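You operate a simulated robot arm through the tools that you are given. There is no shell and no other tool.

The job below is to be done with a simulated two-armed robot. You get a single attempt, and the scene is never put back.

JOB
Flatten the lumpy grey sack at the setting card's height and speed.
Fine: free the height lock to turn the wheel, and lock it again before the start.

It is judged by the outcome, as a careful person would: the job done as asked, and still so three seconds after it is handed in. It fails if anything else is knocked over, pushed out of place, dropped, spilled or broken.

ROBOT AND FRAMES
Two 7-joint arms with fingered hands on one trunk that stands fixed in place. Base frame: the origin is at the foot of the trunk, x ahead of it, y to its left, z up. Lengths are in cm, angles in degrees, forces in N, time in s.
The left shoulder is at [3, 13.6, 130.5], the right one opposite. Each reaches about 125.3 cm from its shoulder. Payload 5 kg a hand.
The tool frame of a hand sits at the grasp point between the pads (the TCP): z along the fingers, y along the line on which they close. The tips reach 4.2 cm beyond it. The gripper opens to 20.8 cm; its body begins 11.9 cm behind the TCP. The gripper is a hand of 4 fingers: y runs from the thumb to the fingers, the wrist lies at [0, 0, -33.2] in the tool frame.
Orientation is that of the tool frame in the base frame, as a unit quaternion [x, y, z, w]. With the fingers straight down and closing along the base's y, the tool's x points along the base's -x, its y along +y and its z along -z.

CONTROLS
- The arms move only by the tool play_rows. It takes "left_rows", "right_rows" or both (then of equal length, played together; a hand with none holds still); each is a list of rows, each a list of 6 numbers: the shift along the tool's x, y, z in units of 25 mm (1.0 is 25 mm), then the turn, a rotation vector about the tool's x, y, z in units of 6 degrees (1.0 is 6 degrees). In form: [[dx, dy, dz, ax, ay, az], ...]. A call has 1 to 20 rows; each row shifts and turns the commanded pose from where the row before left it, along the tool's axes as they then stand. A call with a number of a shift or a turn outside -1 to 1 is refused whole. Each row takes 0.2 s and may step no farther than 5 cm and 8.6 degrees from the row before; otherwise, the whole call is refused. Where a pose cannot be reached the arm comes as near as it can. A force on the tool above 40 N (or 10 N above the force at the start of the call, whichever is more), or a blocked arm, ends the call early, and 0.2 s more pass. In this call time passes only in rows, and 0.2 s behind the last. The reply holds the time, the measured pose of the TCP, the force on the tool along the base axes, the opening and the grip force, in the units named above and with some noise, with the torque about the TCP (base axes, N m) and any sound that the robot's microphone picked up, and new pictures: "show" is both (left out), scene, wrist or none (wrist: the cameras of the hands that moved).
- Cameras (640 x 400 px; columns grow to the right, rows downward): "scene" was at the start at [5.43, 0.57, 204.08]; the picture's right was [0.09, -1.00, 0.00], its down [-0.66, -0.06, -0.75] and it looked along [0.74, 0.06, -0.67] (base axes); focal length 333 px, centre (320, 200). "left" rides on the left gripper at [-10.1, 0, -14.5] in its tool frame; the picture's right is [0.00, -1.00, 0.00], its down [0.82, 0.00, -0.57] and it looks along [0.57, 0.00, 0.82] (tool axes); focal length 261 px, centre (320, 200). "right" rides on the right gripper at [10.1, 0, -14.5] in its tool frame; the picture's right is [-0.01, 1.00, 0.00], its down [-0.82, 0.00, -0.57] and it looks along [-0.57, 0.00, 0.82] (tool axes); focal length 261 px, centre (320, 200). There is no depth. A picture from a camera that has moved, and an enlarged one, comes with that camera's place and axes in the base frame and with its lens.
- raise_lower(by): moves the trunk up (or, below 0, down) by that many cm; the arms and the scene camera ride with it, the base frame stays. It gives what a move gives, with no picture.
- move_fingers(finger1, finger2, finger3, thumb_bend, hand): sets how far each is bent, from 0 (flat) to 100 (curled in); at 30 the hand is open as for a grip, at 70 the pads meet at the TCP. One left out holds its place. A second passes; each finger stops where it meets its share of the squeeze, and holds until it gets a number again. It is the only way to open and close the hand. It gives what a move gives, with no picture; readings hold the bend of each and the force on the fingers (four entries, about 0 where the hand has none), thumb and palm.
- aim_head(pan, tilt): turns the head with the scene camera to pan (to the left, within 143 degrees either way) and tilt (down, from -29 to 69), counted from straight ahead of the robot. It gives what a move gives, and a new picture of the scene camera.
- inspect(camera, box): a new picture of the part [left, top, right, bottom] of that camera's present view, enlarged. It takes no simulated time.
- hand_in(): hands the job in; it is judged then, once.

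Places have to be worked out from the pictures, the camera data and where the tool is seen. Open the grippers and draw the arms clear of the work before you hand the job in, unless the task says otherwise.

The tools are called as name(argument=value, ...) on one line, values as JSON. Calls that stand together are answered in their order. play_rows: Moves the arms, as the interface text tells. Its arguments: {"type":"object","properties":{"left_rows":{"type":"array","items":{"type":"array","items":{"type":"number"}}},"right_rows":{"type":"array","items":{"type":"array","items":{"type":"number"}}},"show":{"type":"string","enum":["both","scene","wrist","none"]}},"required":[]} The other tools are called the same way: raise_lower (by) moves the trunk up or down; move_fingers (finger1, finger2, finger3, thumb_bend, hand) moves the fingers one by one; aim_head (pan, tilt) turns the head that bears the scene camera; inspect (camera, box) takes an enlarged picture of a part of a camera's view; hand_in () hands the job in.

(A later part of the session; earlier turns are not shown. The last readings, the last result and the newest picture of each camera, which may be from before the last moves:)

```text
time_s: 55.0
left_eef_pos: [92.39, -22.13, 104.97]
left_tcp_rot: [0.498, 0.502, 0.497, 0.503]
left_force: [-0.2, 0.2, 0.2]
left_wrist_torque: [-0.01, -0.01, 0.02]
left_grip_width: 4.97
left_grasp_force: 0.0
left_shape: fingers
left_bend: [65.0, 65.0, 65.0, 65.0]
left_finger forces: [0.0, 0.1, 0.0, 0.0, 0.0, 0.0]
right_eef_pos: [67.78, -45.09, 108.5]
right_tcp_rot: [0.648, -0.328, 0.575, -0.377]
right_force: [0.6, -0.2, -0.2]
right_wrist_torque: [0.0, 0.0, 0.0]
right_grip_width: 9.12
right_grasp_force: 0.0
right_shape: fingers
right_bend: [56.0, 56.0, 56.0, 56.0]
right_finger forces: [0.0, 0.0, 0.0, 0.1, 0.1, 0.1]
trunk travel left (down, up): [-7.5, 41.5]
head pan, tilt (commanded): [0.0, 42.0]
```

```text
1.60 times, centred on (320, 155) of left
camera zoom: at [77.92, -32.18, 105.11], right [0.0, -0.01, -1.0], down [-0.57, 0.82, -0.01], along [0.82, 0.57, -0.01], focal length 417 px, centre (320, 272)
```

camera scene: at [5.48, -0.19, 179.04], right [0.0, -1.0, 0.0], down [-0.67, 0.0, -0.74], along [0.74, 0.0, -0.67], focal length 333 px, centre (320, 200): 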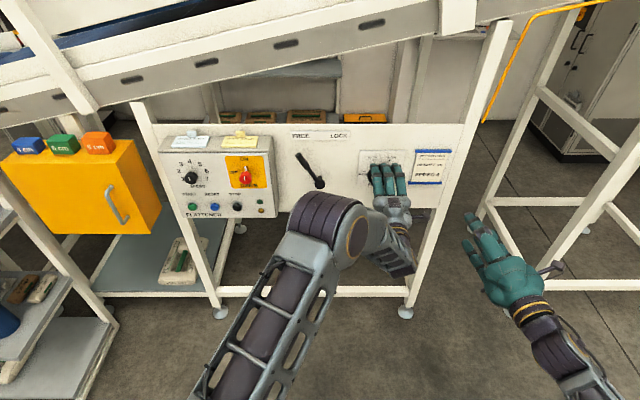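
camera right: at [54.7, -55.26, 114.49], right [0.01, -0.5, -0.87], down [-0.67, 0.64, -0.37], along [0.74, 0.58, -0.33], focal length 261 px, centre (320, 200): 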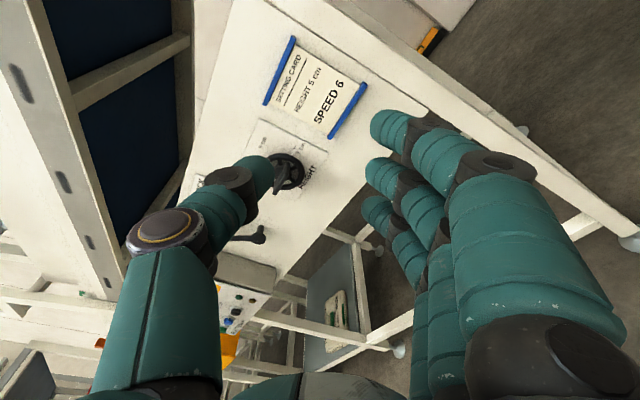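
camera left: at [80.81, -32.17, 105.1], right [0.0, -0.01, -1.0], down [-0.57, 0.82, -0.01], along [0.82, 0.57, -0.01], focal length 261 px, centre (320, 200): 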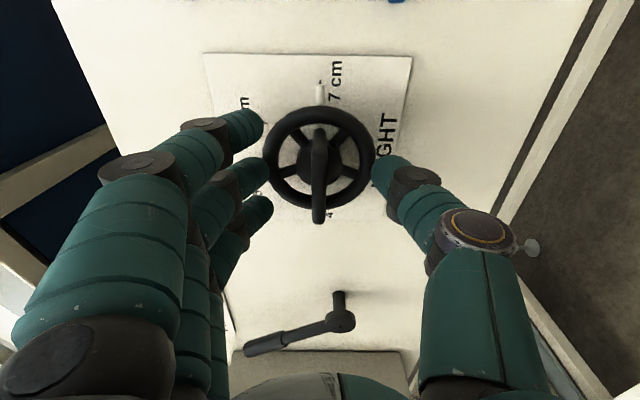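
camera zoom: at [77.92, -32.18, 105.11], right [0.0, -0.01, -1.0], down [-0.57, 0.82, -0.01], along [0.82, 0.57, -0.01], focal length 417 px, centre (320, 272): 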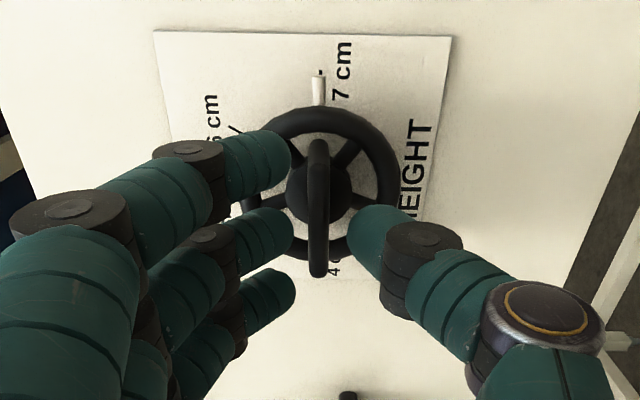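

The pre-closed hand fits within the rim. I'll advance 3.2 cm and close on the paddle.

play_rows(left_rows=[[0, 0, 0.45, 0, 0, 0], [0, 0, 0.45, 0, 0, 0], [0, 0, 0.38, 0, 0, 0]], show="wrist")

move_fingers(hand="left", finger1=71, finger2=71, finger3=71, thumb_bend=71)

inspect(camera="left", box=[160, 30, 480, 280])

```text
time_s: 55.8
left_eef_pos: [95.46, -22.27, 105.21]
left_tcp_rot: [0.498, 0.502, 0.497, 0.503]
left_force: [-9.4, 1.6, 1.9]
left_wrist_torque: [-0.03, -0.31, 0.1]
left_grip_width: 4.94
left_grasp_force: 4.6
left_shape: fingers
left_bend: [65.0, 65.0, 65.0, 65.0]
left_finger forces: [3.9, 0.1, 5.3, 0.0, 0.0, 0.1]
right_eef_pos: [67.75, -45.07, 108.65]
right_tcp_rot: [0.648, -0.328, 0.575, -0.377]
right_force: [-1.1, -0.4, 0.6]
right_wrist_torque: [0.01, 0.03, 0.03]
right_grip_width: 9.11
right_grasp_force: 0.0
right_shape: fingers
right_bend: [56.0, 56.0, 56.0, 56.0]
right_finger forces: [0.1, 0.1, 0.0, 0.0, 0.1, 0.1]
trunk travel left (down, up): [-7.5, 41.5]
head pan, tilt (commanded): [0.0, 42.0]
camera left: at [81.08, -32.18, 105.21], right [0.0, -0.02, -1.0], down [-0.57, 0.82, -0.01], along [0.82, 0.57, -0.01], focal length 261 px, centre (320, 200)
```

left: 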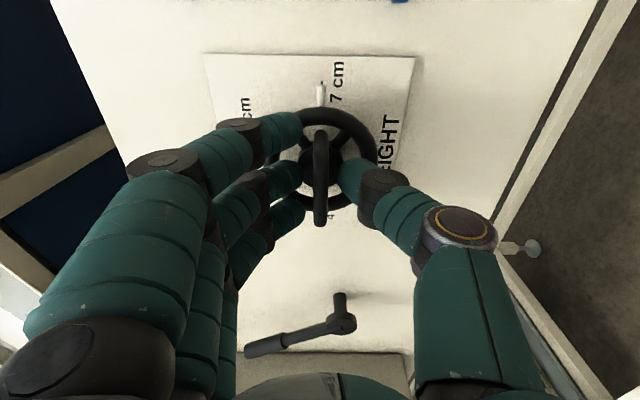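

```text
time_s: 56.8
left_eef_pos: [95.59, -22.23, 105.1]
left_tcp_rot: [0.497, 0.502, 0.497, 0.503]
left_force: [2.5, -0.7, 5.7]
left_wrist_torque: [0.01, -0.19, -0.1]
left_grip_width: 3.49
left_grasp_force: 9.3
left_shape: fingers
left_bend: [69.0, 69.0, 69.0, 69.0]
left_finger forces: [3.8, 4.5, 4.1, 0.1, 6.5, 0.1]
right_eef_pos: [67.82, -45.15, 108.53]
right_tcp_rot: [0.648, -0.328, 0.576, -0.376]
right_force: [0.3, 0.1, 0.0]
right_wrist_torque: [0.01, -0.04, -0.02]
right_grip_width: 9.09
right_grasp_force: 0.0
right_shape: fingers
right_bend: [56.0, 56.0, 56.0, 56.0]
right_finger forces: [0.1, 0.1, 0.1, 0.0, 0.0, 0.0]
trunk travel left (down, up): [-7.5, 41.5]
head pan, tilt (commanded): [0.0, 42.0]
```

```text
1.60 times, centred on (320, 155) of left
camera zoom: at [81.18, -32.19, 105.2], right [0.0, -0.02, -1.0], down [-0.57, 0.82, -0.01], along [0.82, 0.57, -0.01], focal length 417 px, centre (320, 272)
```

zoom: 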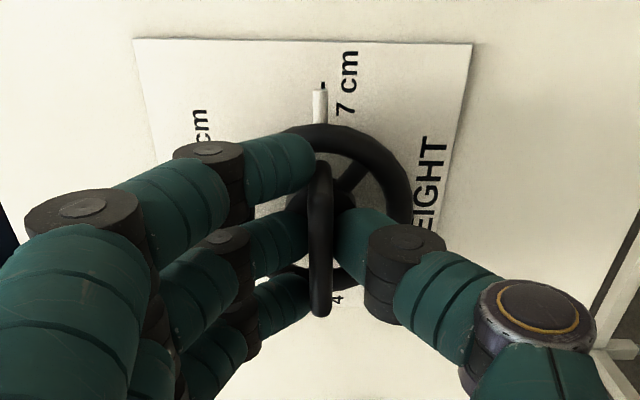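

The paddle is now held by all three fingers and the thumb at about 9 N. I'll turn the first 30° counter-clockwise and check the pointer follows.

play_rows(left_rows=[[0, 0, 0, 0, 0, -1], [0, 0, 0, 0, 0, -1], [0, 0, 0, 0, 0, -1], [0, 0, 0, 0, 0, -1], [0, 0, 0, 0, 0, -1]])

```text
time_s: 58.0
left_eef_pos: [95.56, -22.21, 105.21]
left_tcp_rot: [0.35, 0.614, 0.35, 0.615]
left_force: [6.5, -1.7, 9.9]
left_wrist_torque: [0.06, -0.31, -0.04]
left_grip_width: 3.47
left_grasp_force: 9.1
left_shape: fingers
left_bend: [69.0, 68.0, 68.0, 69.0]
left_finger forces: [4.4, 4.6, 4.4, 0.0, 4.4, 0.0]
right_eef_pos: [67.73, -45.08, 108.61]
right_tcp_rot: [0.648, -0.328, 0.575, -0.376]
right_force: [-0.2, 0.8, -0.3]
right_wrist_torque: [0.03, 0.0, -0.01]
right_grip_width: 9.1
right_grasp_force: 0.0
right_shape: fingers
right_bend: [56.0, 56.0, 56.0, 56.0]
right_finger forces: [0.0, 0.0, 0.0, 0.0, 0.0, 0.1]
trunk travel left (down, up): [-7.5, 41.5]
head pan, tilt (commanded): [0.0, 42.0]
camera scene: at [5.38, -0.18, 179.05], right [0.0, -1.0, 0.0], down [-0.67, 0.0, -0.74], along [0.74, 0.0, -0.67], focal length 333 px, centre (320, 200)
camera left: at [81.13, -30.72, 110.25], right [0.0, -0.51, -0.86], down [-0.57, 0.7, -0.42], along [0.82, 0.49, -0.29], focal length 261 px, centre (320, 200)
```

scene: 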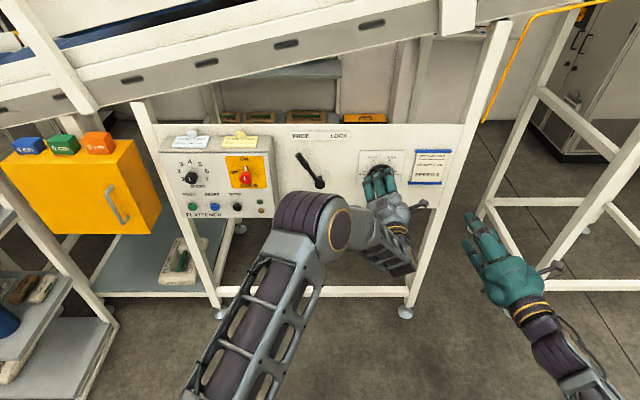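
left: 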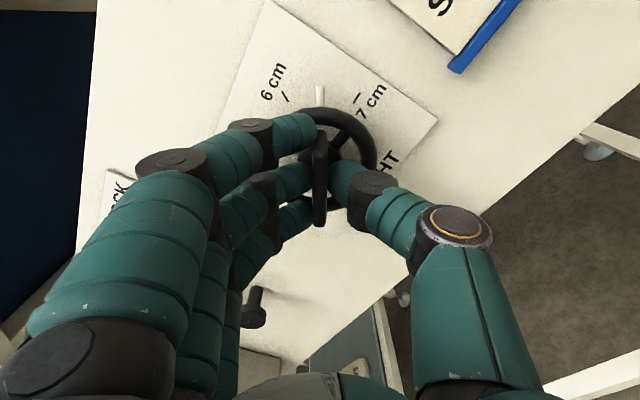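

The pointer has moved with the hand to midway between 7 and 6. I'll turn 60° further.

play_rows(left_rows=[[0, 0, 0, 0, 0, -1], [0, 0, 0, 0, 0, -1], [0, 0, 0, 0, 0, -1], [0, 0, 0, 0, 0, -1], [0, 0, 0, 0, 0, -1], [0, 0, 0, 0, 0, -1], [0, 0, 0, 0, 0, -1], [0, 0, 0, 0, 0, -1], [0, 0, 0, 0, 0, -1], [0, 0, 0, 0, 0, -1]])

```text
time_s: 60.2
left_eef_pos: [95.46, -21.99, 104.98]
left_tcp_rot: [-0.004, 0.707, -0.004, 0.707]
left_force: [5.1, 6.8, 13.6]
left_wrist_torque: [0.01, -0.37, 0.19]
left_grip_width: 3.5
left_grasp_force: 8.7
left_shape: fingers
left_bend: [69.0, 68.0, 68.0, 69.0]
left_finger forces: [5.3, 4.2, 3.5, 0.0, 5.1, 0.0]
right_eef_pos: [67.78, -44.92, 108.56]
right_tcp_rot: [0.648, -0.329, 0.575, -0.376]
right_force: [0.2, -0.6, 0.0]
right_wrist_torque: [0.01, 0.02, 0.02]
right_grip_width: 9.09
right_grasp_force: 0.0
right_shape: fingers
right_bend: [56.0, 56.0, 56.0, 56.0]
right_finger forces: [0.0, 0.0, 0.0, 0.0, 0.0, 0.0]
trunk travel left (down, up): [-7.5, 41.5]
head pan, tilt (commanded): [0.0, 42.0]
camera scene: at [5.35, -0.1, 179.05], right [0.0, -1.0, 0.0], down [-0.67, 0.0, -0.74], along [0.74, 0.0, -0.67], focal length 333 px, centre (320, 200)
camera left: at [81.08, -21.79, 115.12], right [0.0, -1.0, 0.02], down [-0.57, -0.01, -0.82], along [0.82, -0.01, -0.57], focal length 261 px, centre (320, 200)
```

scene: 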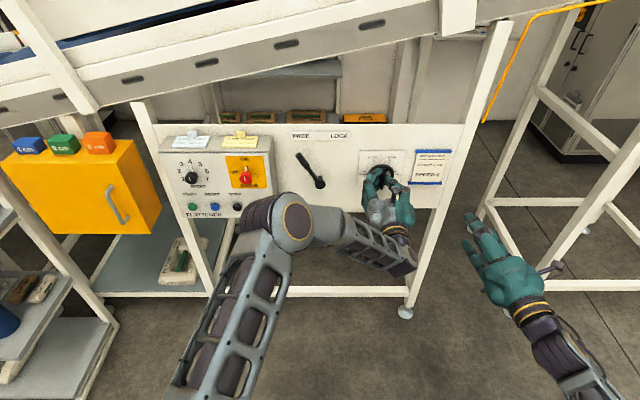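
left: 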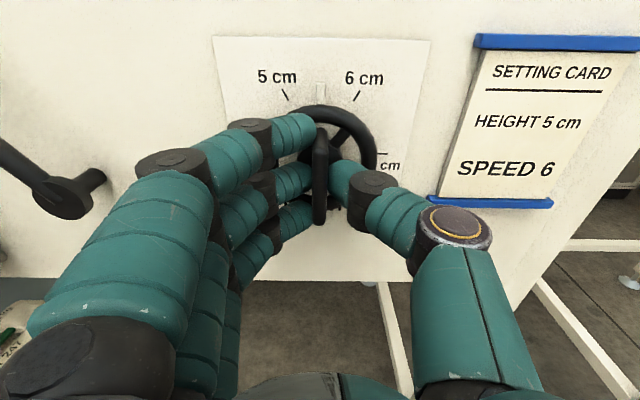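

The pointer now stands upright, midway between 5 and 6. I'll turn the last 30° and then read it closely.

play_rows(left_rows=[[0, 0, 0, 0, 0, -1], [0, 0, 0, 0, 0, -1], [0, 0, 0, 0, 0, -1], [0, 0, 0, 0, 0, -1], [0, 0, 0, 0, 0, -0.9]], show="wrist")

inspect(camera="left", box=[200, 0, 440, 200])

```text
time_s: 61.4
left_eef_pos: [95.36, -22.08, 105.15]
left_tcp_rot: [-0.184, 0.683, -0.183, 0.683]
left_force: [2.4, 11.5, 7.9]
left_wrist_torque: [0.0, -0.27, 0.35]
left_grip_width: 3.48
left_grasp_force: 9.2
left_shape: fingers
left_bend: [69.0, 68.0, 68.0, 69.0]
left_finger forces: [4.6, 4.1, 3.4, 0.0, 5.9, 0.0]
right_eef_pos: [67.78, -44.98, 108.7]
right_tcp_rot: [0.647, -0.328, 0.575, -0.377]
right_force: [-0.6, 0.3, 0.2]
right_wrist_torque: [-0.01, 0.01, 0.01]
right_grip_width: 9.1
right_grasp_force: 0.0
right_shape: fingers
right_bend: [56.0, 56.0, 56.0, 56.0]
right_finger forces: [0.0, 0.1, 0.0, 0.0, 0.1, 0.1]
trunk travel left (down, up): [-7.5, 41.5]
head pan, tilt (commanded): [0.0, 42.0]
camera left: at [81.09, -16.85, 113.71], right [0.0, -0.86, 0.51], down [-0.57, -0.41, -0.71], along [0.82, -0.29, -0.49], focal length 261 px, centre (320, 200)
```

left: 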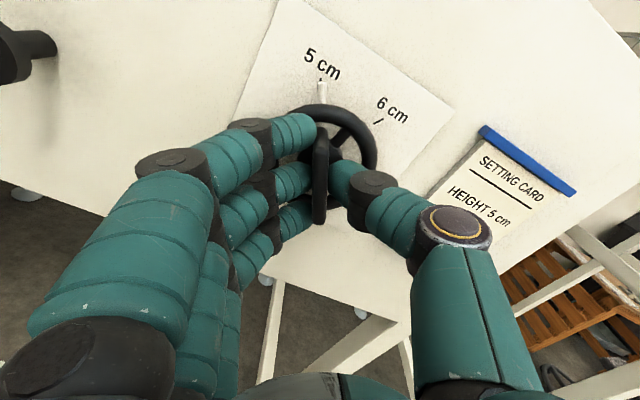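

```text
2.00 times, centred on (320, 100) of left
camera zoom: at [81.09, -16.85, 113.71], right [0.0, -0.86, 0.51], down [-0.57, -0.41, -0.71], along [0.82, -0.29, -0.49], focal length 521 px, centre (320, 400)
```

zoom: 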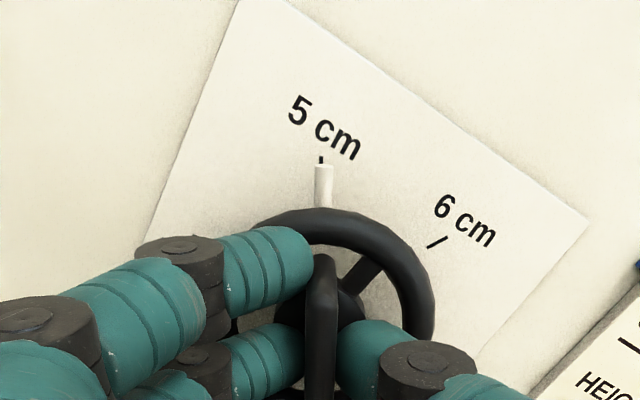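

The pointer is at the 5 cm tick. I'll magnify it to judge any small remaining error.

inspect(camera="left", box=[290, 60, 350, 110])

inspect(camera="scene", box=[340, 135, 430, 195])

```text
8.00 times, centred on (320, 85) of left
camera zoom: at [81.09, -16.85, 113.71], right [0.0, -0.86, 0.51], down [-0.57, -0.41, -0.71], along [0.82, -0.29, -0.49], focal length 2085 px, centre (320, 1120)
```

zoom: 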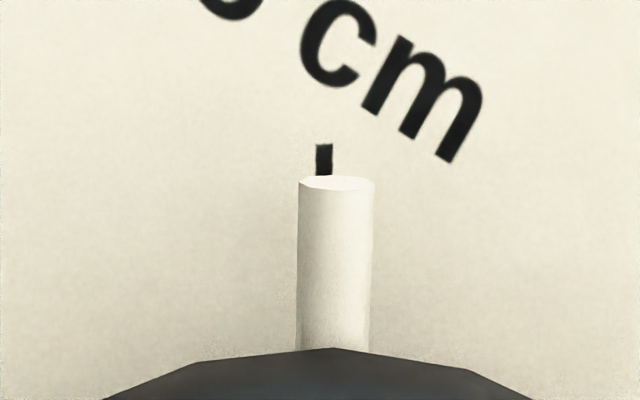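

```text
6.67 times, centred on (385, 165) of scene
camera zoom: at [5.37, -0.05, 179.05], right [0.0, -1.0, 0.0], down [-0.67, 0.0, -0.74], along [0.74, 0.0, -0.67], focal length 2221 px, centre (-113, 433)
```

zoom: 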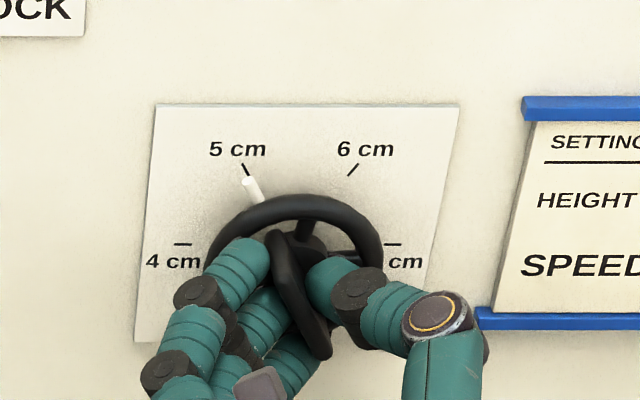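

The pointer is about 1° short of the tick's centre. I'll nudge it 1.2° further and check again.

play_rows(left_rows=[[0, 0, 0, 0, 0, -0.2]], show="none")

inspect(camera="left", box=[290, 60, 350, 110])

```text
time_s: 61.8
left_eef_pos: [95.48, -22.08, 105.06]
left_tcp_rot: [-0.191, 0.681, -0.19, 0.681]
left_force: [0.5, 11.6, 7.2]
left_wrist_torque: [0.03, -0.18, 0.36]
left_grip_width: 3.49
left_grasp_force: 9.7
left_shape: fingers
left_bend: [69.0, 68.0, 68.0, 69.0]
left_finger forces: [5.0, 4.3, 3.5, 0.1, 5.9, 0.0]
right_eef_pos: [67.72, -45.02, 108.71]
right_tcp_rot: [0.647, -0.328, 0.575, -0.377]
right_force: [0.0, -0.1, 0.6]
right_wrist_torque: [-0.03, -0.02, 0.0]
right_grip_width: 9.11
right_grasp_force: 0.0
right_shape: fingers
right_bend: [56.0, 56.0, 56.0, 56.0]
right_finger forces: [0.1, 0.1, 0.1, 0.1, 0.0, 0.0]
trunk travel left (down, up): [-7.5, 41.5]
head pan, tilt (commanded): [0.0, 42.0]
```

```text
8.00 times, centred on (320, 85) of left
camera zoom: at [81.1, -16.67, 113.6], right [0.0, -0.85, 0.52], down [-0.57, -0.43, -0.7], along [0.82, -0.3, -0.49], focal length 2085 px, centre (320, 1120)
```

zoom: 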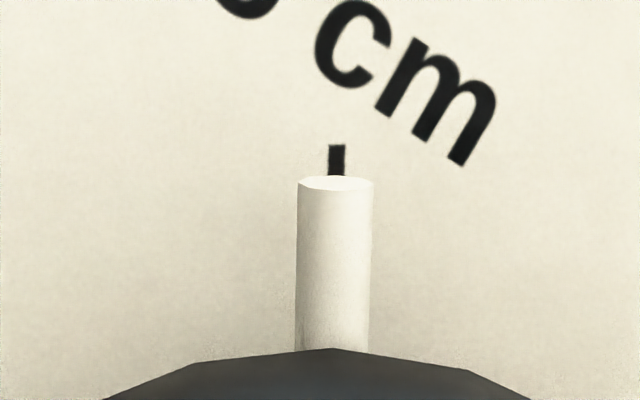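

The pointer is now centred on the 5 cm tick. I'll open just enough to clear the paddle without touching the rim and back out.

move_fingers(hand="left", finger1=66, finger2=66, finger3=66, thumb_bend=66)

inspect(camera="left", box=[220, 50, 420, 220])

```text
time_s: 62.8
left_eef_pos: [95.62, -22.2, 104.94]
left_tcp_rot: [-0.19, 0.681, -0.191, 0.681]
left_force: [-1.0, -0.4, -0.7]
left_wrist_torque: [0.03, -0.04, 0.03]
left_grip_width: 4.45
left_grasp_force: 0.3
left_shape: fingers
left_bend: [66.0, 66.0, 66.0, 66.0]
left_finger forces: [0.7, 0.0, 0.3, 0.0, 0.1, 0.1]
right_eef_pos: [67.77, -45.03, 108.57]
right_tcp_rot: [0.648, -0.328, 0.575, -0.376]
right_force: [0.2, 0.0, 0.0]
right_wrist_torque: [0.02, -0.03, 0.0]
right_grip_width: 9.12
right_grasp_force: 0.1
right_shape: fingers
right_bend: [56.0, 56.0, 56.0, 56.0]
right_finger forces: [0.0, 0.1, 0.0, 0.0, 0.0, 0.0]
trunk travel left (down, up): [-7.5, 41.5]
head pan, tilt (commanded): [0.0, 42.0]
```

```text
2.35 times, centred on (320, 135) of left
camera zoom: at [81.13, -16.81, 113.58], right [0.0, -0.85, 0.52], down [-0.57, -0.43, -0.7], along [0.82, -0.3, -0.49], focal length 613 px, centre (320, 353)
```

zoom: 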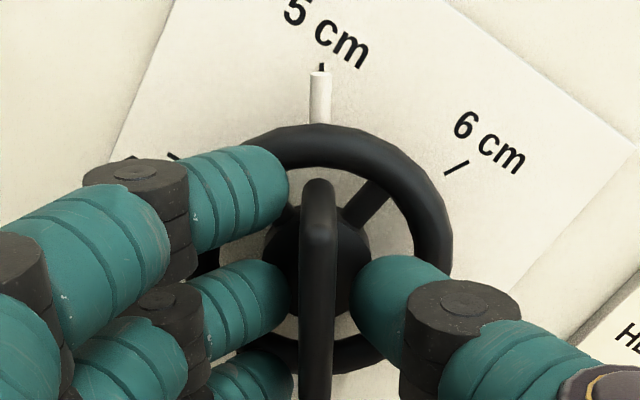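

The fingers are clear of the paddle and the pointer stays on 5 cm. I'll retreat straight back 14 cm.

play_rows(left_rows=[[0, 0, -0.4, 0, 0, 0], [0, 0, -0.6, 0, 0, 0], [0, 0, -0.7, 0, 0, 0], [0, 0, -0.8, 0, 0, 0], [0, 0, -0.8, 0, 0, 0], [0, 0, -0.8, 0, 0, 0], [0, 0, -0.8, 0, 0, 0], [0, 0, -0.8, 0, 0, 0]])

inspect(camera="scene", box=[280, 110, 480, 230])

```text
time_s: 64.6
left_eef_pos: [81.17, -22.16, 105.15]
left_tcp_rot: [-0.19, 0.681, -0.189, 0.681]
left_force: [-0.3, 0.1, -0.5]
left_wrist_torque: [0.03, 0.04, -0.02]
left_grip_width: 4.5
left_grasp_force: 0.1
left_shape: fingers
left_bend: [66.0, 66.0, 66.0, 66.0]
left_finger forces: [0.0, 0.0, 0.1, 0.0, 0.0, 0.0]
right_eef_pos: [67.73, -45.04, 108.57]
right_tcp_rot: [0.648, -0.33, 0.575, -0.376]
right_force: [0.0, 0.2, 0.2]
right_wrist_torque: [0.03, 0.01, 0.0]
right_grip_width: 9.07
right_grasp_force: 0.1
right_shape: fingers
right_bend: [56.0, 56.0, 56.0, 56.0]
right_finger forces: [0.0, 0.0, 0.0, 0.0, 0.0, 0.1]
trunk travel left (down, up): [-7.5, 41.5]
head pan, tilt (commanded): [0.0, 42.0]
camera scene: at [5.4, -0.2, 179.05], right [0.0, -1.0, 0.0], down [-0.67, 0.0, -0.74], along [0.74, 0.0, -0.67], focal length 333 px, centre (320, 200)
camera left: at [66.82, -16.82, 113.65], right [0.0, -0.85, 0.52], down [-0.57, -0.43, -0.7], along [0.82, -0.3, -0.49], focal length 261 px, centre (320, 200)
```

scene: 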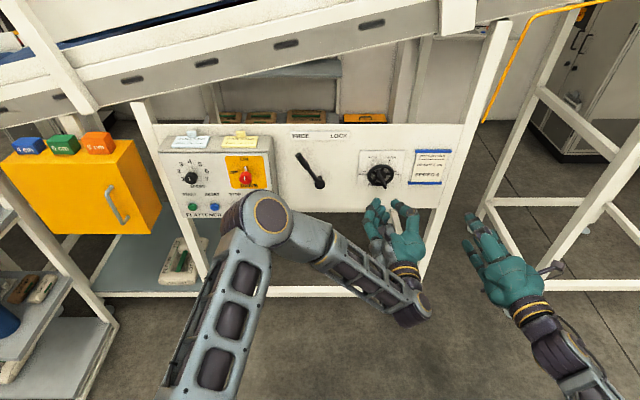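
left: 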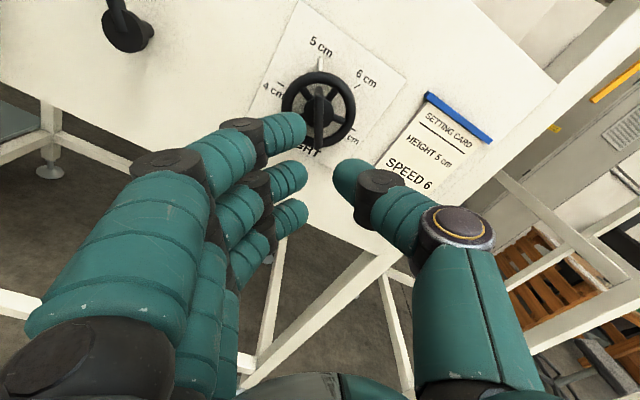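

```text
3.20 times, centred on (380, 170) of scene
camera zoom: at [5.4, -0.2, 179.05], right [0.0, -1.0, 0.0], down [-0.67, 0.0, -0.74], along [0.74, 0.0, -0.67], focal length 1066 px, centre (128, 296)
```

zoom: 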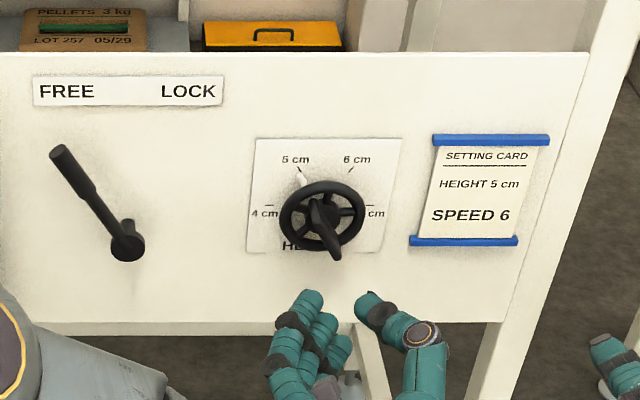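

Height reads 5 cm. Now for locking: I'll open the hand a bit and move it over to the lever's grip at FREE, already at the matching roll, staying short of it.

move_fingers(hand="left", finger1=54, finger2=54, finger3=54, thumb_bend=54)

play_rows(left_rows=[[-0.888, 0.912, 0, 0, 0, 0], [-0.888, 0.912, 0, 0, 0, 0], [-0.888, 0.912, 0, 0, 0, 0], [-0.888, 0.912, 0, 0, 0, 0], [-0.888, 0.912, 0, 0, 0, 0], [-0.888, 0.912, 0, 0, 0, 0], [-0.888, 0.912, 0, 0, 0, 0], [-0.888, 0.912, 0, 0, 0, 0], [-0.888, 0.912, 0.3, 0, 0, 0.17]])

```text
time_s: 65.6
left_eef_pos: [81.25, -22.16, 104.96]
left_tcp_rot: [-0.19, 0.681, -0.189, 0.681]
left_force: [1.0, 0.5, 0.0]
left_wrist_torque: [-0.01, -0.01, 0.02]
left_grip_width: 9.93
left_grasp_force: 0.1
left_shape: fingers
left_bend: [54.0, 54.0, 54.0, 54.0]
left_finger forces: [0.0, 0.0, 0.0, 0.0, 0.1, 0.0]
right_eef_pos: [67.66, -45.09, 108.54]
right_tcp_rot: [0.647, -0.328, 0.576, -0.377]
right_force: [0.7, 0.1, 0.4]
right_wrist_torque: [-0.01, -0.02, -0.01]
right_grip_width: 9.09
right_grasp_force: 0.1
right_shape: fingers
right_bend: [56.0, 56.0, 56.0, 56.0]
right_finger forces: [0.0, 0.0, 0.0, 0.1, 0.1, 0.0]
trunk travel left (down, up): [-7.5, 41.5]
head pan, tilt (commanded): [0.0, 42.0]
```

```text
time_s: 67.6
left_eef_pos: [81.86, 5.78, 111.4]
left_tcp_rot: [-0.184, 0.683, -0.185, 0.682]
left_force: [-0.4, 0.1, 0.5]
left_wrist_torque: [-0.01, 0.03, -0.04]
left_grip_width: 9.99
left_grasp_force: 0.1
left_shape: fingers
left_bend: [54.0, 54.0, 54.0, 54.0]
left_finger forces: [0.0, 0.0, 0.0, 0.0, 0.1, 0.0]
right_eef_pos: [67.7, -45.02, 108.66]
right_tcp_rot: [0.647, -0.328, 0.575, -0.377]
right_force: [0.6, 0.0, -0.1]
right_wrist_torque: [0.0, 0.04, -0.08]
right_grip_width: 9.07
right_grasp_force: 0.0
right_shape: fingers
right_bend: [56.0, 56.0, 56.0, 56.0]
right_finger forces: [0.0, 0.0, 0.1, 0.0, 0.0, 0.0]
trunk travel left (down, up): [-7.5, 41.5]
head pan, tilt (commanded): [0.0, 42.0]
camera scene: at [5.41, -0.08, 179.05], right [0.0, -1.0, 0.0], down [-0.67, 0.0, -0.74], along [0.74, 0.0, -0.67], focal length 333 px, centre (320, 200)
camera left: at [67.61, 11.02, 120.16], right [0.0, -0.86, 0.51], down [-0.57, -0.41, -0.71], along [0.82, -0.29, -0.49], focal length 261 px, centre (320, 200)
```

scene: 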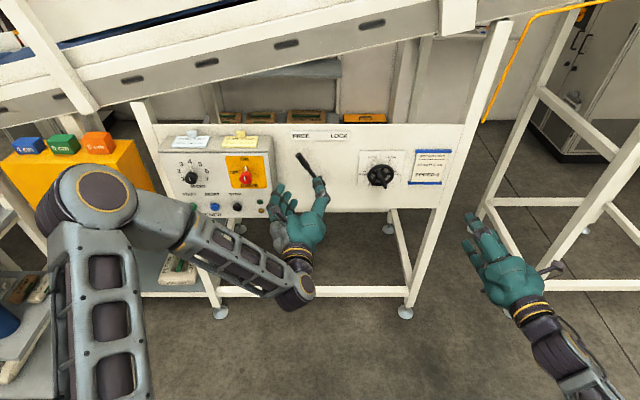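
left: 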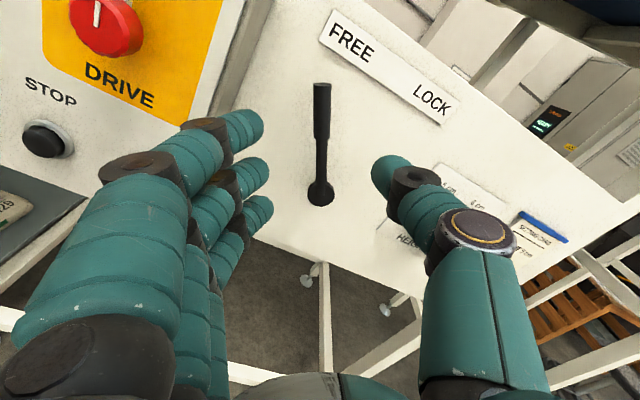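

The lever is centred and upright in the hand's view. I'll advance 15.2 cm to the same depth as before and close on it.

play_rows(left_rows=[[0, 0, 0.8, 0, 0, 0], [0, 0, 0.8, 0, 0, 0], [0, 0, 0.8, 0, 0, 0], [0, 0, 0.8, 0, 0, 0], [0, 0, 0.8, 0, 0, 0], [0, 0, 0.8, 0, 0, 0], [0, 0, 0.7, 0, 0, 0], [0, 0, 0.6, 0, 0, 0]], show="wrist")

move_fingers(hand="left", finger1=69, finger2=69, finger3=69, thumb_bend=69)

```text
time_s: 69.4
left_eef_pos: [97.36, 5.71, 111.48]
left_tcp_rot: [-0.184, 0.683, -0.184, 0.683]
left_force: [0.0, 0.8, 0.4]
left_wrist_torque: [0.01, 0.0, -0.01]
left_grip_width: 9.97
left_grasp_force: 0.1
left_shape: fingers
left_bend: [54.0, 54.0, 54.0, 54.0]
left_finger forces: [0.0, 0.1, 0.0, 0.0, 0.1, 0.1]
right_eef_pos: [67.75, -45.15, 108.6]
right_tcp_rot: [0.648, -0.329, 0.576, -0.376]
right_force: [0.8, -0.5, -0.3]
right_wrist_torque: [-0.03, 0.02, 0.01]
right_grip_width: 9.09
right_grasp_force: 0.1
right_shape: fingers
right_bend: [56.0, 56.0, 56.0, 56.0]
right_finger forces: [0.0, 0.0, 0.0, 0.0, 0.0, 0.1]
trunk travel left (down, up): [-7.5, 41.5]
head pan, tilt (commanded): [0.0, 42.0]
camera left: at [82.95, 10.93, 120.13], right [0.0, -0.86, 0.51], down [-0.57, -0.42, -0.71], along [0.82, -0.29, -0.49], focal length 261 px, centre (320, 200)
```

left: 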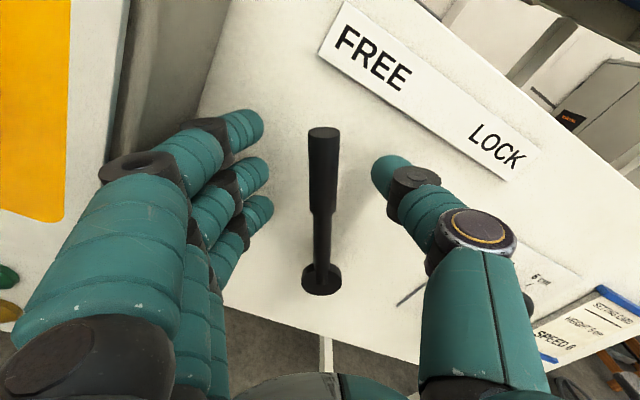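

```text
time_s: 70.4
left_eef_pos: [97.31, 5.7, 111.57]
left_tcp_rot: [-0.185, 0.682, -0.185, 0.683]
left_force: [2.0, -1.3, 2.8]
left_wrist_torque: [-0.04, -0.06, -0.05]
left_grip_width: 4.19
left_grasp_force: 6.1
left_shape: fingers
left_bend: [68.0, 68.0, 68.0, 67.0]
left_finger forces: [1.9, 1.9, 0.5, 0.0, 7.4, 0.1]
right_eef_pos: [67.84, -45.05, 108.49]
right_tcp_rot: [0.647, -0.328, 0.576, -0.376]
right_force: [-0.2, 0.8, -0.2]
right_wrist_torque: [-0.01, 0.02, -0.01]
right_grip_width: 9.06
right_grasp_force: 0.0
right_shape: fingers
right_bend: [56.0, 56.0, 56.0, 56.0]
right_finger forces: [0.0, 0.0, 0.1, 0.1, 0.0, 0.1]
trunk travel left (down, up): [-7.5, 41.5]
head pan, tilt (commanded): [0.0, 42.0]
```

The lever is held. I'll swing it back 60° to LOCK, plus a small overshoot to press it onto its stop.

play_rows(left_rows=[[0.026, -0.486, 0, 0, 0, 1], [0.026, -0.486, 0, 0, 0, 1], [0.026, -0.486, 0, 0, 0, 1], [0.026, -0.486, 0, 0, 0, 1], [0.026, -0.486, 0, 0, 0, 1], [0.026, -0.486, 0, 0, 0, 1], [0.026, -0.486, 0, 0, 0, 1], [0.026, -0.486, 0, 0, 0, 1], [0.026, -0.486, 0, 0, 0, 1], [0.026, -0.486, 0, 0, 0, 1], [0.013, -0.243, 0, 0, 0, 0.5], [0.01, -0.2, 0, 0, 0, 0.4]])

```text
time_s: 73.0
left_eef_pos: [97.29, -6.23, 111.05]
left_tcp_rot: [0.211, 0.673, 0.216, 0.675]
left_force: [-3.0, 21.5, 14.1]
left_wrist_torque: [-0.32, -0.42, 0.63]
left_grip_width: 4.53
left_grasp_force: 10.3
left_shape: fingers
left_bend: [63.0, 64.0, 67.0, 69.0]
left_finger forces: [8.6, 7.3, 4.0, 0.0, 0.0, 0.0]
right_eef_pos: [67.67, -44.85, 108.76]
right_tcp_rot: [0.648, -0.328, 0.576, -0.376]
right_force: [0.1, 0.9, 0.1]
right_wrist_torque: [0.04, -0.03, 0.0]
right_grip_width: 9.11
right_grasp_force: 0.1
right_shape: fingers
right_bend: [56.0, 56.0, 56.0, 56.0]
right_finger forces: [0.0, 0.1, 0.0, 0.0, 0.0, 0.1]
trunk travel left (down, up): [-7.5, 41.5]
head pan, tilt (commanded): [0.0, 42.0]
camera scene: at [5.25, 0.11, 179.06], right [0.0, -1.0, 0.0], down [-0.67, 0.0, -0.74], along [0.74, 0.0, -0.67], focal length 333 px, centre (320, 200)
camera left: at [82.91, -11.99, 119.24], right [0.01, -0.82, -0.57], down [-0.57, 0.47, -0.67], along [0.82, 0.33, -0.47], focal length 261 px, centre (320, 200)
```

scene: 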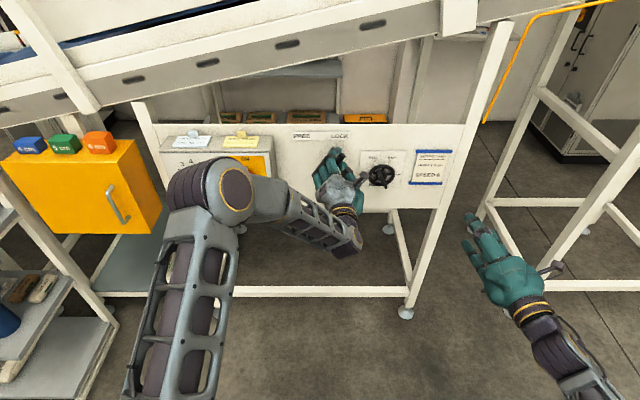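
left: 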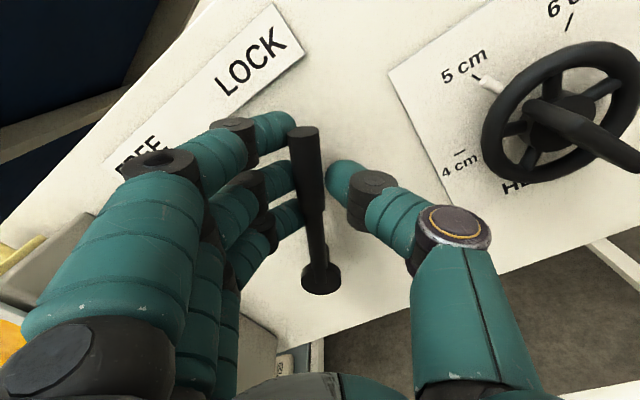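

The lever is against its LOCK stop (about 20 N). I'll ease off, open the hand and back out, then check both the lever and the wheel.

play_rows(left_rows=[[0, 0.2, 0, 0, 0, -0.5], [0, 0.2, 0, 0, 0, -0.4]], show="none")

move_fingers(hand="left", finger1=54, finger2=54, finger3=54, thumb_bend=54)

play_rows(left_rows=[[0, 0, -0.7, 0, 0, 0], [0, 0, -0.7, 0, 0, 0], [0, 0, -0.7, 0, 0, 0], [0, 0, -0.7, 0, 0, 0], [0, 0, -0.7, 0, 0, 0], [0, 0, -0.8, 0, 0, 0], [0, 0, -0.8, 0, 0, 0], [0, 0, -0.8, 0, 0, 0], [0, 0, -0.8, 0, 0, 0]])

inspect(camera="scene", box=[280, 110, 480, 230])

```text
time_s: 73.6
left_eef_pos: [97.27, -6.18, 111.3]
left_tcp_rot: [0.182, 0.684, 0.181, 0.683]
left_force: [2.9, 11.8, 5.8]
left_wrist_torque: [0.04, 0.03, 0.38]
left_grip_width: 4.21
left_grasp_force: 7.9
left_shape: fingers
left_bend: [65.0, 65.0, 66.0, 69.0]
left_finger forces: [5.5, 5.0, 3.8, 0.0, 1.5, 0.0]
right_eef_pos: [67.66, -45.13, 108.51]
right_tcp_rot: [0.648, -0.327, 0.576, -0.376]
right_force: [-0.2, -1.0, -0.4]
right_wrist_torque: [-0.01, 0.0, 0.01]
right_grip_width: 9.08
right_grasp_force: 0.1
right_shape: fingers
right_bend: [56.0, 56.0, 56.0, 56.0]
right_finger forces: [0.0, 0.1, 0.0, 0.0, 0.1, 0.0]
trunk travel left (down, up): [-7.5, 41.5]
head pan, tilt (commanded): [0.0, 42.0]
```

```text
time_s: 74.6
left_eef_pos: [97.28, -6.08, 111.35]
left_tcp_rot: [0.182, 0.683, 0.181, 0.683]
left_force: [0.8, 0.5, 0.2]
left_wrist_torque: [0.0, -0.01, 0.02]
left_grip_width: 9.94
left_grasp_force: 0.1
left_shape: fingers
left_bend: [54.0, 54.0, 54.0, 54.0]
left_finger forces: [0.0, 0.0, 0.0, 0.1, 0.0, 0.1]
right_eef_pos: [67.84, -45.13, 108.5]
right_tcp_rot: [0.647, -0.328, 0.576, -0.377]
right_force: [-0.3, -0.3, 0.0]
right_wrist_torque: [-0.02, 0.01, 0.04]
right_grip_width: 9.09
right_grasp_force: 0.1
right_shape: fingers
right_bend: [56.0, 56.0, 56.0, 56.0]
right_finger forces: [0.1, 0.0, 0.0, 0.0, 0.0, 0.0]
trunk travel left (down, up): [-7.5, 41.5]
head pan, tilt (commanded): [0.0, 42.0]
```

```text
time_s: 76.6
left_eef_pos: [80.51, -6.04, 111.49]
left_tcp_rot: [0.182, 0.683, 0.182, 0.683]
left_force: [0.4, -0.6, 0.5]
left_wrist_torque: [0.0, 0.02, 0.01]
left_grip_width: 9.98
left_grasp_force: 0.1
left_shape: fingers
left_bend: [54.0, 54.0, 54.0, 54.0]
left_finger forces: [0.0, 0.1, 0.0, 0.0, 0.0, 0.1]
right_eef_pos: [67.73, -45.03, 108.63]
right_tcp_rot: [0.648, -0.328, 0.576, -0.377]
right_force: [-0.6, 0.8, 0.6]
right_wrist_torque: [0.02, 0.02, 0.0]
right_grip_width: 9.1
right_grasp_force: 0.1
right_shape: fingers
right_bend: [56.0, 56.0, 56.0, 56.0]
right_finger forces: [0.1, 0.0, 0.1, 0.0, 0.0, 0.1]
trunk travel left (down, up): [-7.5, 41.5]
head pan, tilt (commanded): [0.0, 42.0]
camera scene: at [5.39, -0.2, 179.05], right [0.0, -1.0, 0.0], down [-0.67, 0.0, -0.74], along [0.74, 0.0, -0.67], focal length 333 px, centre (320, 200)
camera left: at [66.03, -10.88, 120.17], right [0.0, -0.87, -0.49], down [-0.57, 0.4, -0.71], along [0.82, 0.28, -0.5], focal length 261 px, centre (320, 200)
```

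scene: 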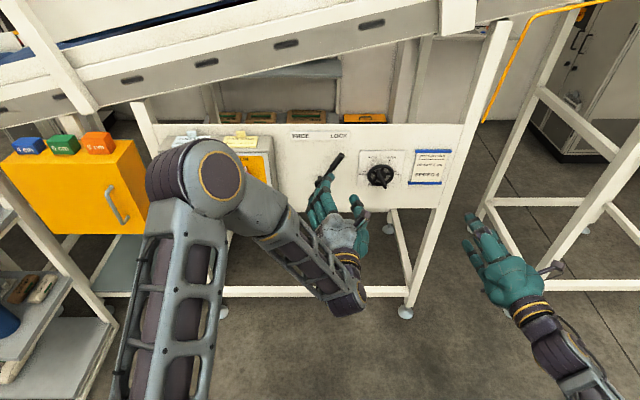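
left: 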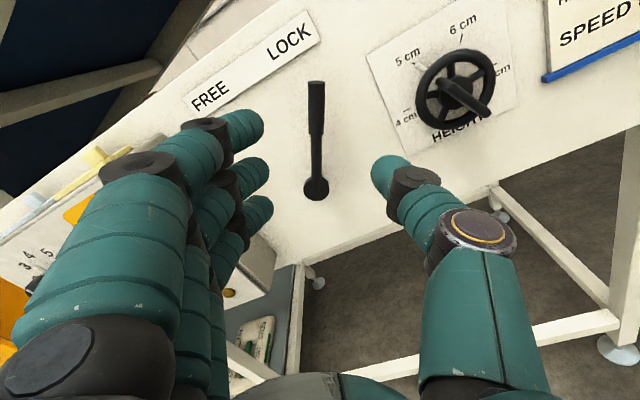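

```text
3.20 times, centred on (380, 170) of scene
camera zoom: at [5.39, -0.2, 179.05], right [0.0, -1.0, 0.0], down [-0.67, 0.0, -0.74], along [0.74, 0.0, -0.67], focal length 1066 px, centre (128, 296)
```

zoom: 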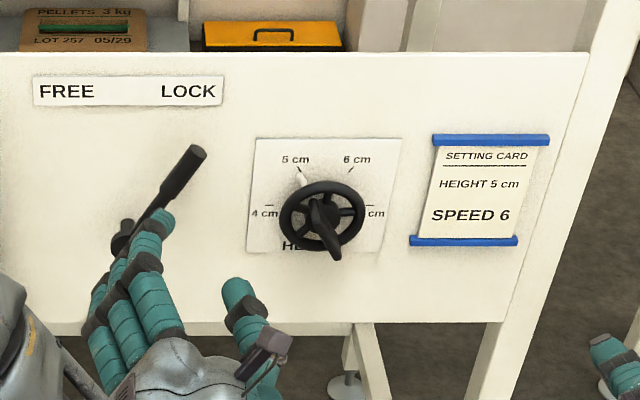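

The lever is back at LOCK and the wheel still reads 5 cm. Next is the speed knob: I'll level the left hand and move it toward the control box, staying at x ≈ 80.

play_rows(left_rows=[[0, 0.9, 0, 0, 0, -1], [0, 0.9, 0, 0, 0, -1], [0, 0.9, 0, 0, 0, -1], [0, 0.9, 0, 0, 0, -1], [0, 0.9, 0, 0, 0, -1], [0.14, 0.95, 0, 0, 0, 0], [0.14, 0.95, 0, 0, 0, 0], [0.14, 0.95, 0, 0, 0, 0], [0.14, 0.95, 0, 0, 0, 0], [0.14, 0.95, 0, 0, 0, 0], [0.14, 0.95, 0, 0, 0, 0], [0.14, 0.95, 0, 0, 0, 0], [0.14, 0.95, 0, 0, 0, 0], [0.14, 0.95, 0, 0, 0, 0], [0.14, 0.95, 0, 0, 0, 0], [0.14, 0.95, 0, 0, 0, 0], [0.14, 0.95, 0, 0, 0, 0]])

```text
time_s: 80.2
left_eef_pos: [80.68, 33.21, 110.39]
left_tcp_rot: [0.0, 0.707, -0.003, 0.707]
left_force: [-0.8, 0.9, 0.2]
left_wrist_torque: [0.01, -0.02, -0.08]
left_grip_width: 9.96
left_grasp_force: 0.0
left_shape: fingers
left_bend: [54.0, 54.0, 54.0, 54.0]
left_finger forces: [0.1, 0.0, 0.0, 0.0, 0.0, 0.1]
right_eef_pos: [67.74, -45.04, 108.61]
right_tcp_rot: [0.648, -0.328, 0.575, -0.376]
right_force: [-0.2, 0.1, 0.4]
right_wrist_torque: [0.0, 0.03, -0.03]
right_grip_width: 9.09
right_grasp_force: 0.1
right_shape: fingers
right_bend: [56.0, 56.0, 56.0, 56.0]
right_finger forces: [0.0, 0.1, 0.0, 0.0, 0.0, 0.0]
trunk travel left (down, up): [-7.5, 41.5]
head pan, tilt (commanded): [0.0, 42.0]
camera scene: at [5.42, -0.1, 179.05], right [0.0, -1.0, 0.0], down [-0.67, 0.0, -0.74], along [0.74, 0.0, -0.67], focal length 333 px, centre (320, 200)
camera left: at [66.2, 33.3, 120.55], right [0.0, -1.0, 0.01], down [-0.57, -0.01, -0.82], along [0.82, -0.01, -0.57], focal length 261 px, centre (320, 200)
```

scene: 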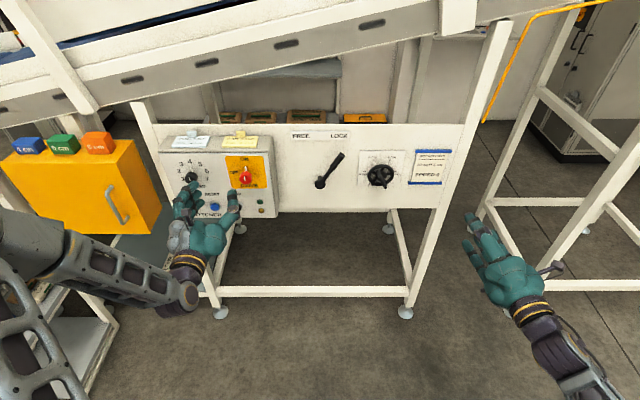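
left: 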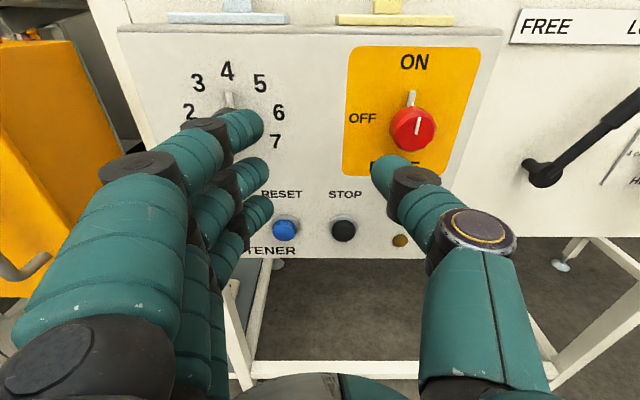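

The red drive knob is well to the right of where I'll work. I'll shift 9.2 cm left to line up with the speed knob.

play_rows(left_rows=[[0, 0.92, 0, 0, 0, 0], [0, 0.92, 0, 0, 0, 0], [0, 0.92, 0, 0, 0, 0], [0, 0.92, 0, 0, 0, 0]], show="wrist")

inspect(camera="left", box=[240, 40, 400, 200])

```text
time_s: 81.2
left_eef_pos: [80.52, 42.45, 110.5]
left_tcp_rot: [-0.001, 0.707, -0.002, 0.707]
left_force: [0.0, -0.1, -0.1]
left_wrist_torque: [-0.04, 0.02, -0.03]
left_grip_width: 10.0
left_grasp_force: 0.0
left_shape: fingers
left_bend: [54.0, 54.0, 54.0, 54.0]
left_finger forces: [0.1, 0.1, 0.0, 0.0, 0.1, 0.1]
right_eef_pos: [67.7, -45.01, 108.58]
right_tcp_rot: [0.648, -0.329, 0.575, -0.376]
right_force: [0.4, -0.3, 0.8]
right_wrist_torque: [-0.01, 0.02, -0.04]
right_grip_width: 9.11
right_grasp_force: 0.1
right_shape: fingers
right_bend: [56.0, 56.0, 56.0, 56.0]
right_finger forces: [0.1, 0.0, 0.0, 0.1, 0.1, 0.1]
trunk travel left (down, up): [-7.5, 41.5]
head pan, tilt (commanded): [0.0, 42.0]
camera left: at [66.18, 42.54, 120.55], right [0.0, -1.0, 0.01], down [-0.57, -0.01, -0.82], along [0.82, -0.01, -0.57], focal length 261 px, centre (320, 200)
```

left: 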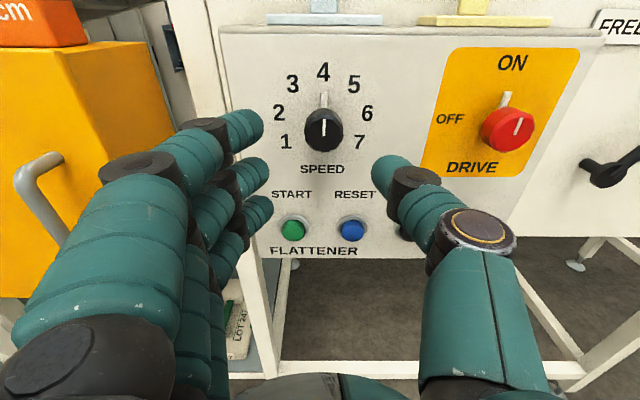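

```text
2.50 times, centred on (320, 120) of left
camera zoom: at [66.18, 42.54, 120.55], right [0.0, -1.0, 0.01], down [-0.57, -0.01, -0.82], along [0.82, -0.01, -0.57], focal length 652 px, centre (320, 400)
```

zoom: 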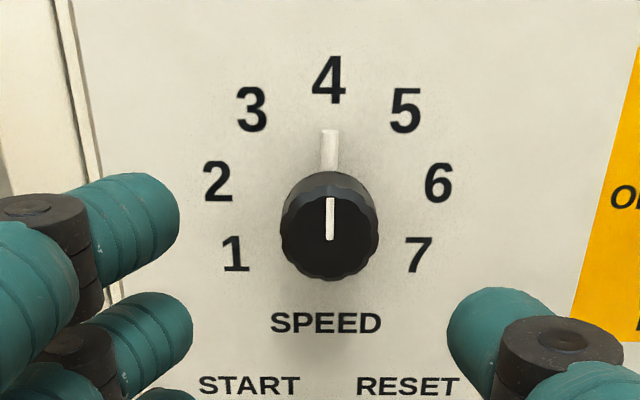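

The speed knob sits 0.4 cm right of the hand's axis and about 1 cm higher; its pointer is on 4. I'll line up with it, keep the outer two fingers open and leave the middle finger and thumb ready to pinch.

move_fingers(hand="left", finger1=48, finger2=58, finger3=48, thumb_bend=58)

play_rows(left_rows=[[-0.4, -0.15, 0, 0, 0, 0], [0, 0, 0.8, 0, 0, 0], [0, 0, 0.8, 0, 0, 0], [0, 0, 0.8, 0, 0, 0]], show="wrist")

inspect(camera="left", box=[220, 40, 420, 220])

```text
time_s: 82.2
left_eef_pos: [80.59, 42.38, 110.51]
left_tcp_rot: [-0.002, 0.707, -0.002, 0.707]
left_force: [0.0, -0.9, 0.6]
left_wrist_torque: [-0.03, 0.0, -0.02]
left_grip_width: 10.81
left_grasp_force: 0.1
left_shape: fingers
left_bend: [48.0, 57.0, 48.0, 57.0]
left_finger forces: [0.1, 0.0, 0.1, 0.1, 0.0, 0.0]
right_eef_pos: [67.7, -45.12, 108.56]
right_tcp_rot: [0.648, -0.328, 0.575, -0.376]
right_force: [0.0, -0.5, -1.2]
right_wrist_torque: [-0.01, 0.01, -0.01]
right_grip_width: 9.12
right_grasp_force: 0.0
right_shape: fingers
right_bend: [56.0, 56.0, 56.0, 56.0]
right_finger forces: [0.1, 0.1, 0.1, 0.1, 0.1, 0.1]
trunk travel left (down, up): [-7.5, 41.5]
head pan, tilt (commanded): [0.0, 42.0]
```

```text
time_s: 83.2
left_eef_pos: [86.63, 42.16, 111.48]
left_tcp_rot: [-0.002, 0.707, 0.0, 0.707]
left_force: [0.0, 0.3, -0.2]
left_wrist_torque: [-0.01, -0.04, -0.03]
left_grip_width: 10.79
left_grasp_force: 0.1
left_shape: fingers
left_bend: [48.0, 57.0, 48.0, 57.0]
left_finger forces: [0.0, 0.1, 0.0, 0.0, 0.0, 0.0]
right_eef_pos: [67.91, -45.05, 108.57]
right_tcp_rot: [0.648, -0.328, 0.575, -0.376]
right_force: [0.7, 0.3, 0.0]
right_wrist_torque: [0.03, -0.02, -0.05]
right_grip_width: 9.12
right_grasp_force: 0.1
right_shape: fingers
right_bend: [56.0, 56.0, 56.0, 56.0]
right_finger forces: [0.1, 0.0, 0.0, 0.1, 0.1, 0.1]
trunk travel left (down, up): [-7.5, 41.5]
head pan, tilt (commanded): [0.0, 42.0]
camera left: at [72.21, 42.26, 121.49], right [0.0, -1.0, 0.01], down [-0.57, -0.01, -0.82], along [0.82, 0.0, -0.57], focal length 261 px, centre (320, 200)
```

left: 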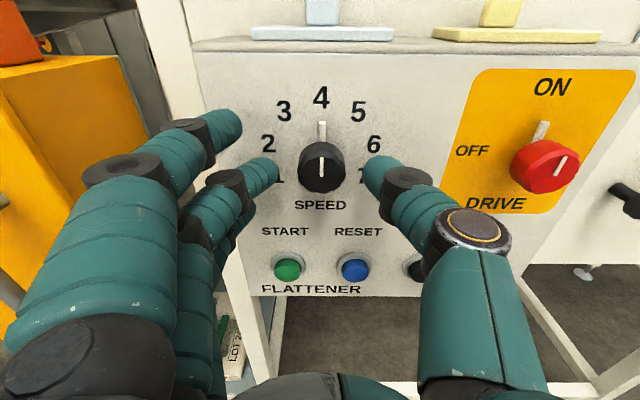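

```text
2.22 times, centred on (320, 130) of left
camera zoom: at [72.21, 42.26, 121.49], right [0.0, -1.0, 0.01], down [-0.57, -0.01, -0.82], along [0.82, 0.0, -0.57], focal length 579 px, centre (320, 356)
```

zoom: 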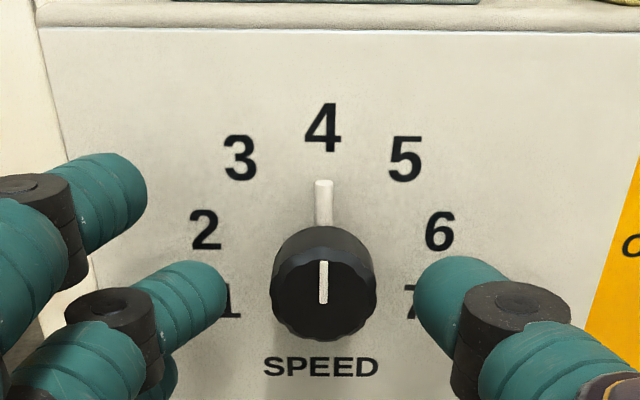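

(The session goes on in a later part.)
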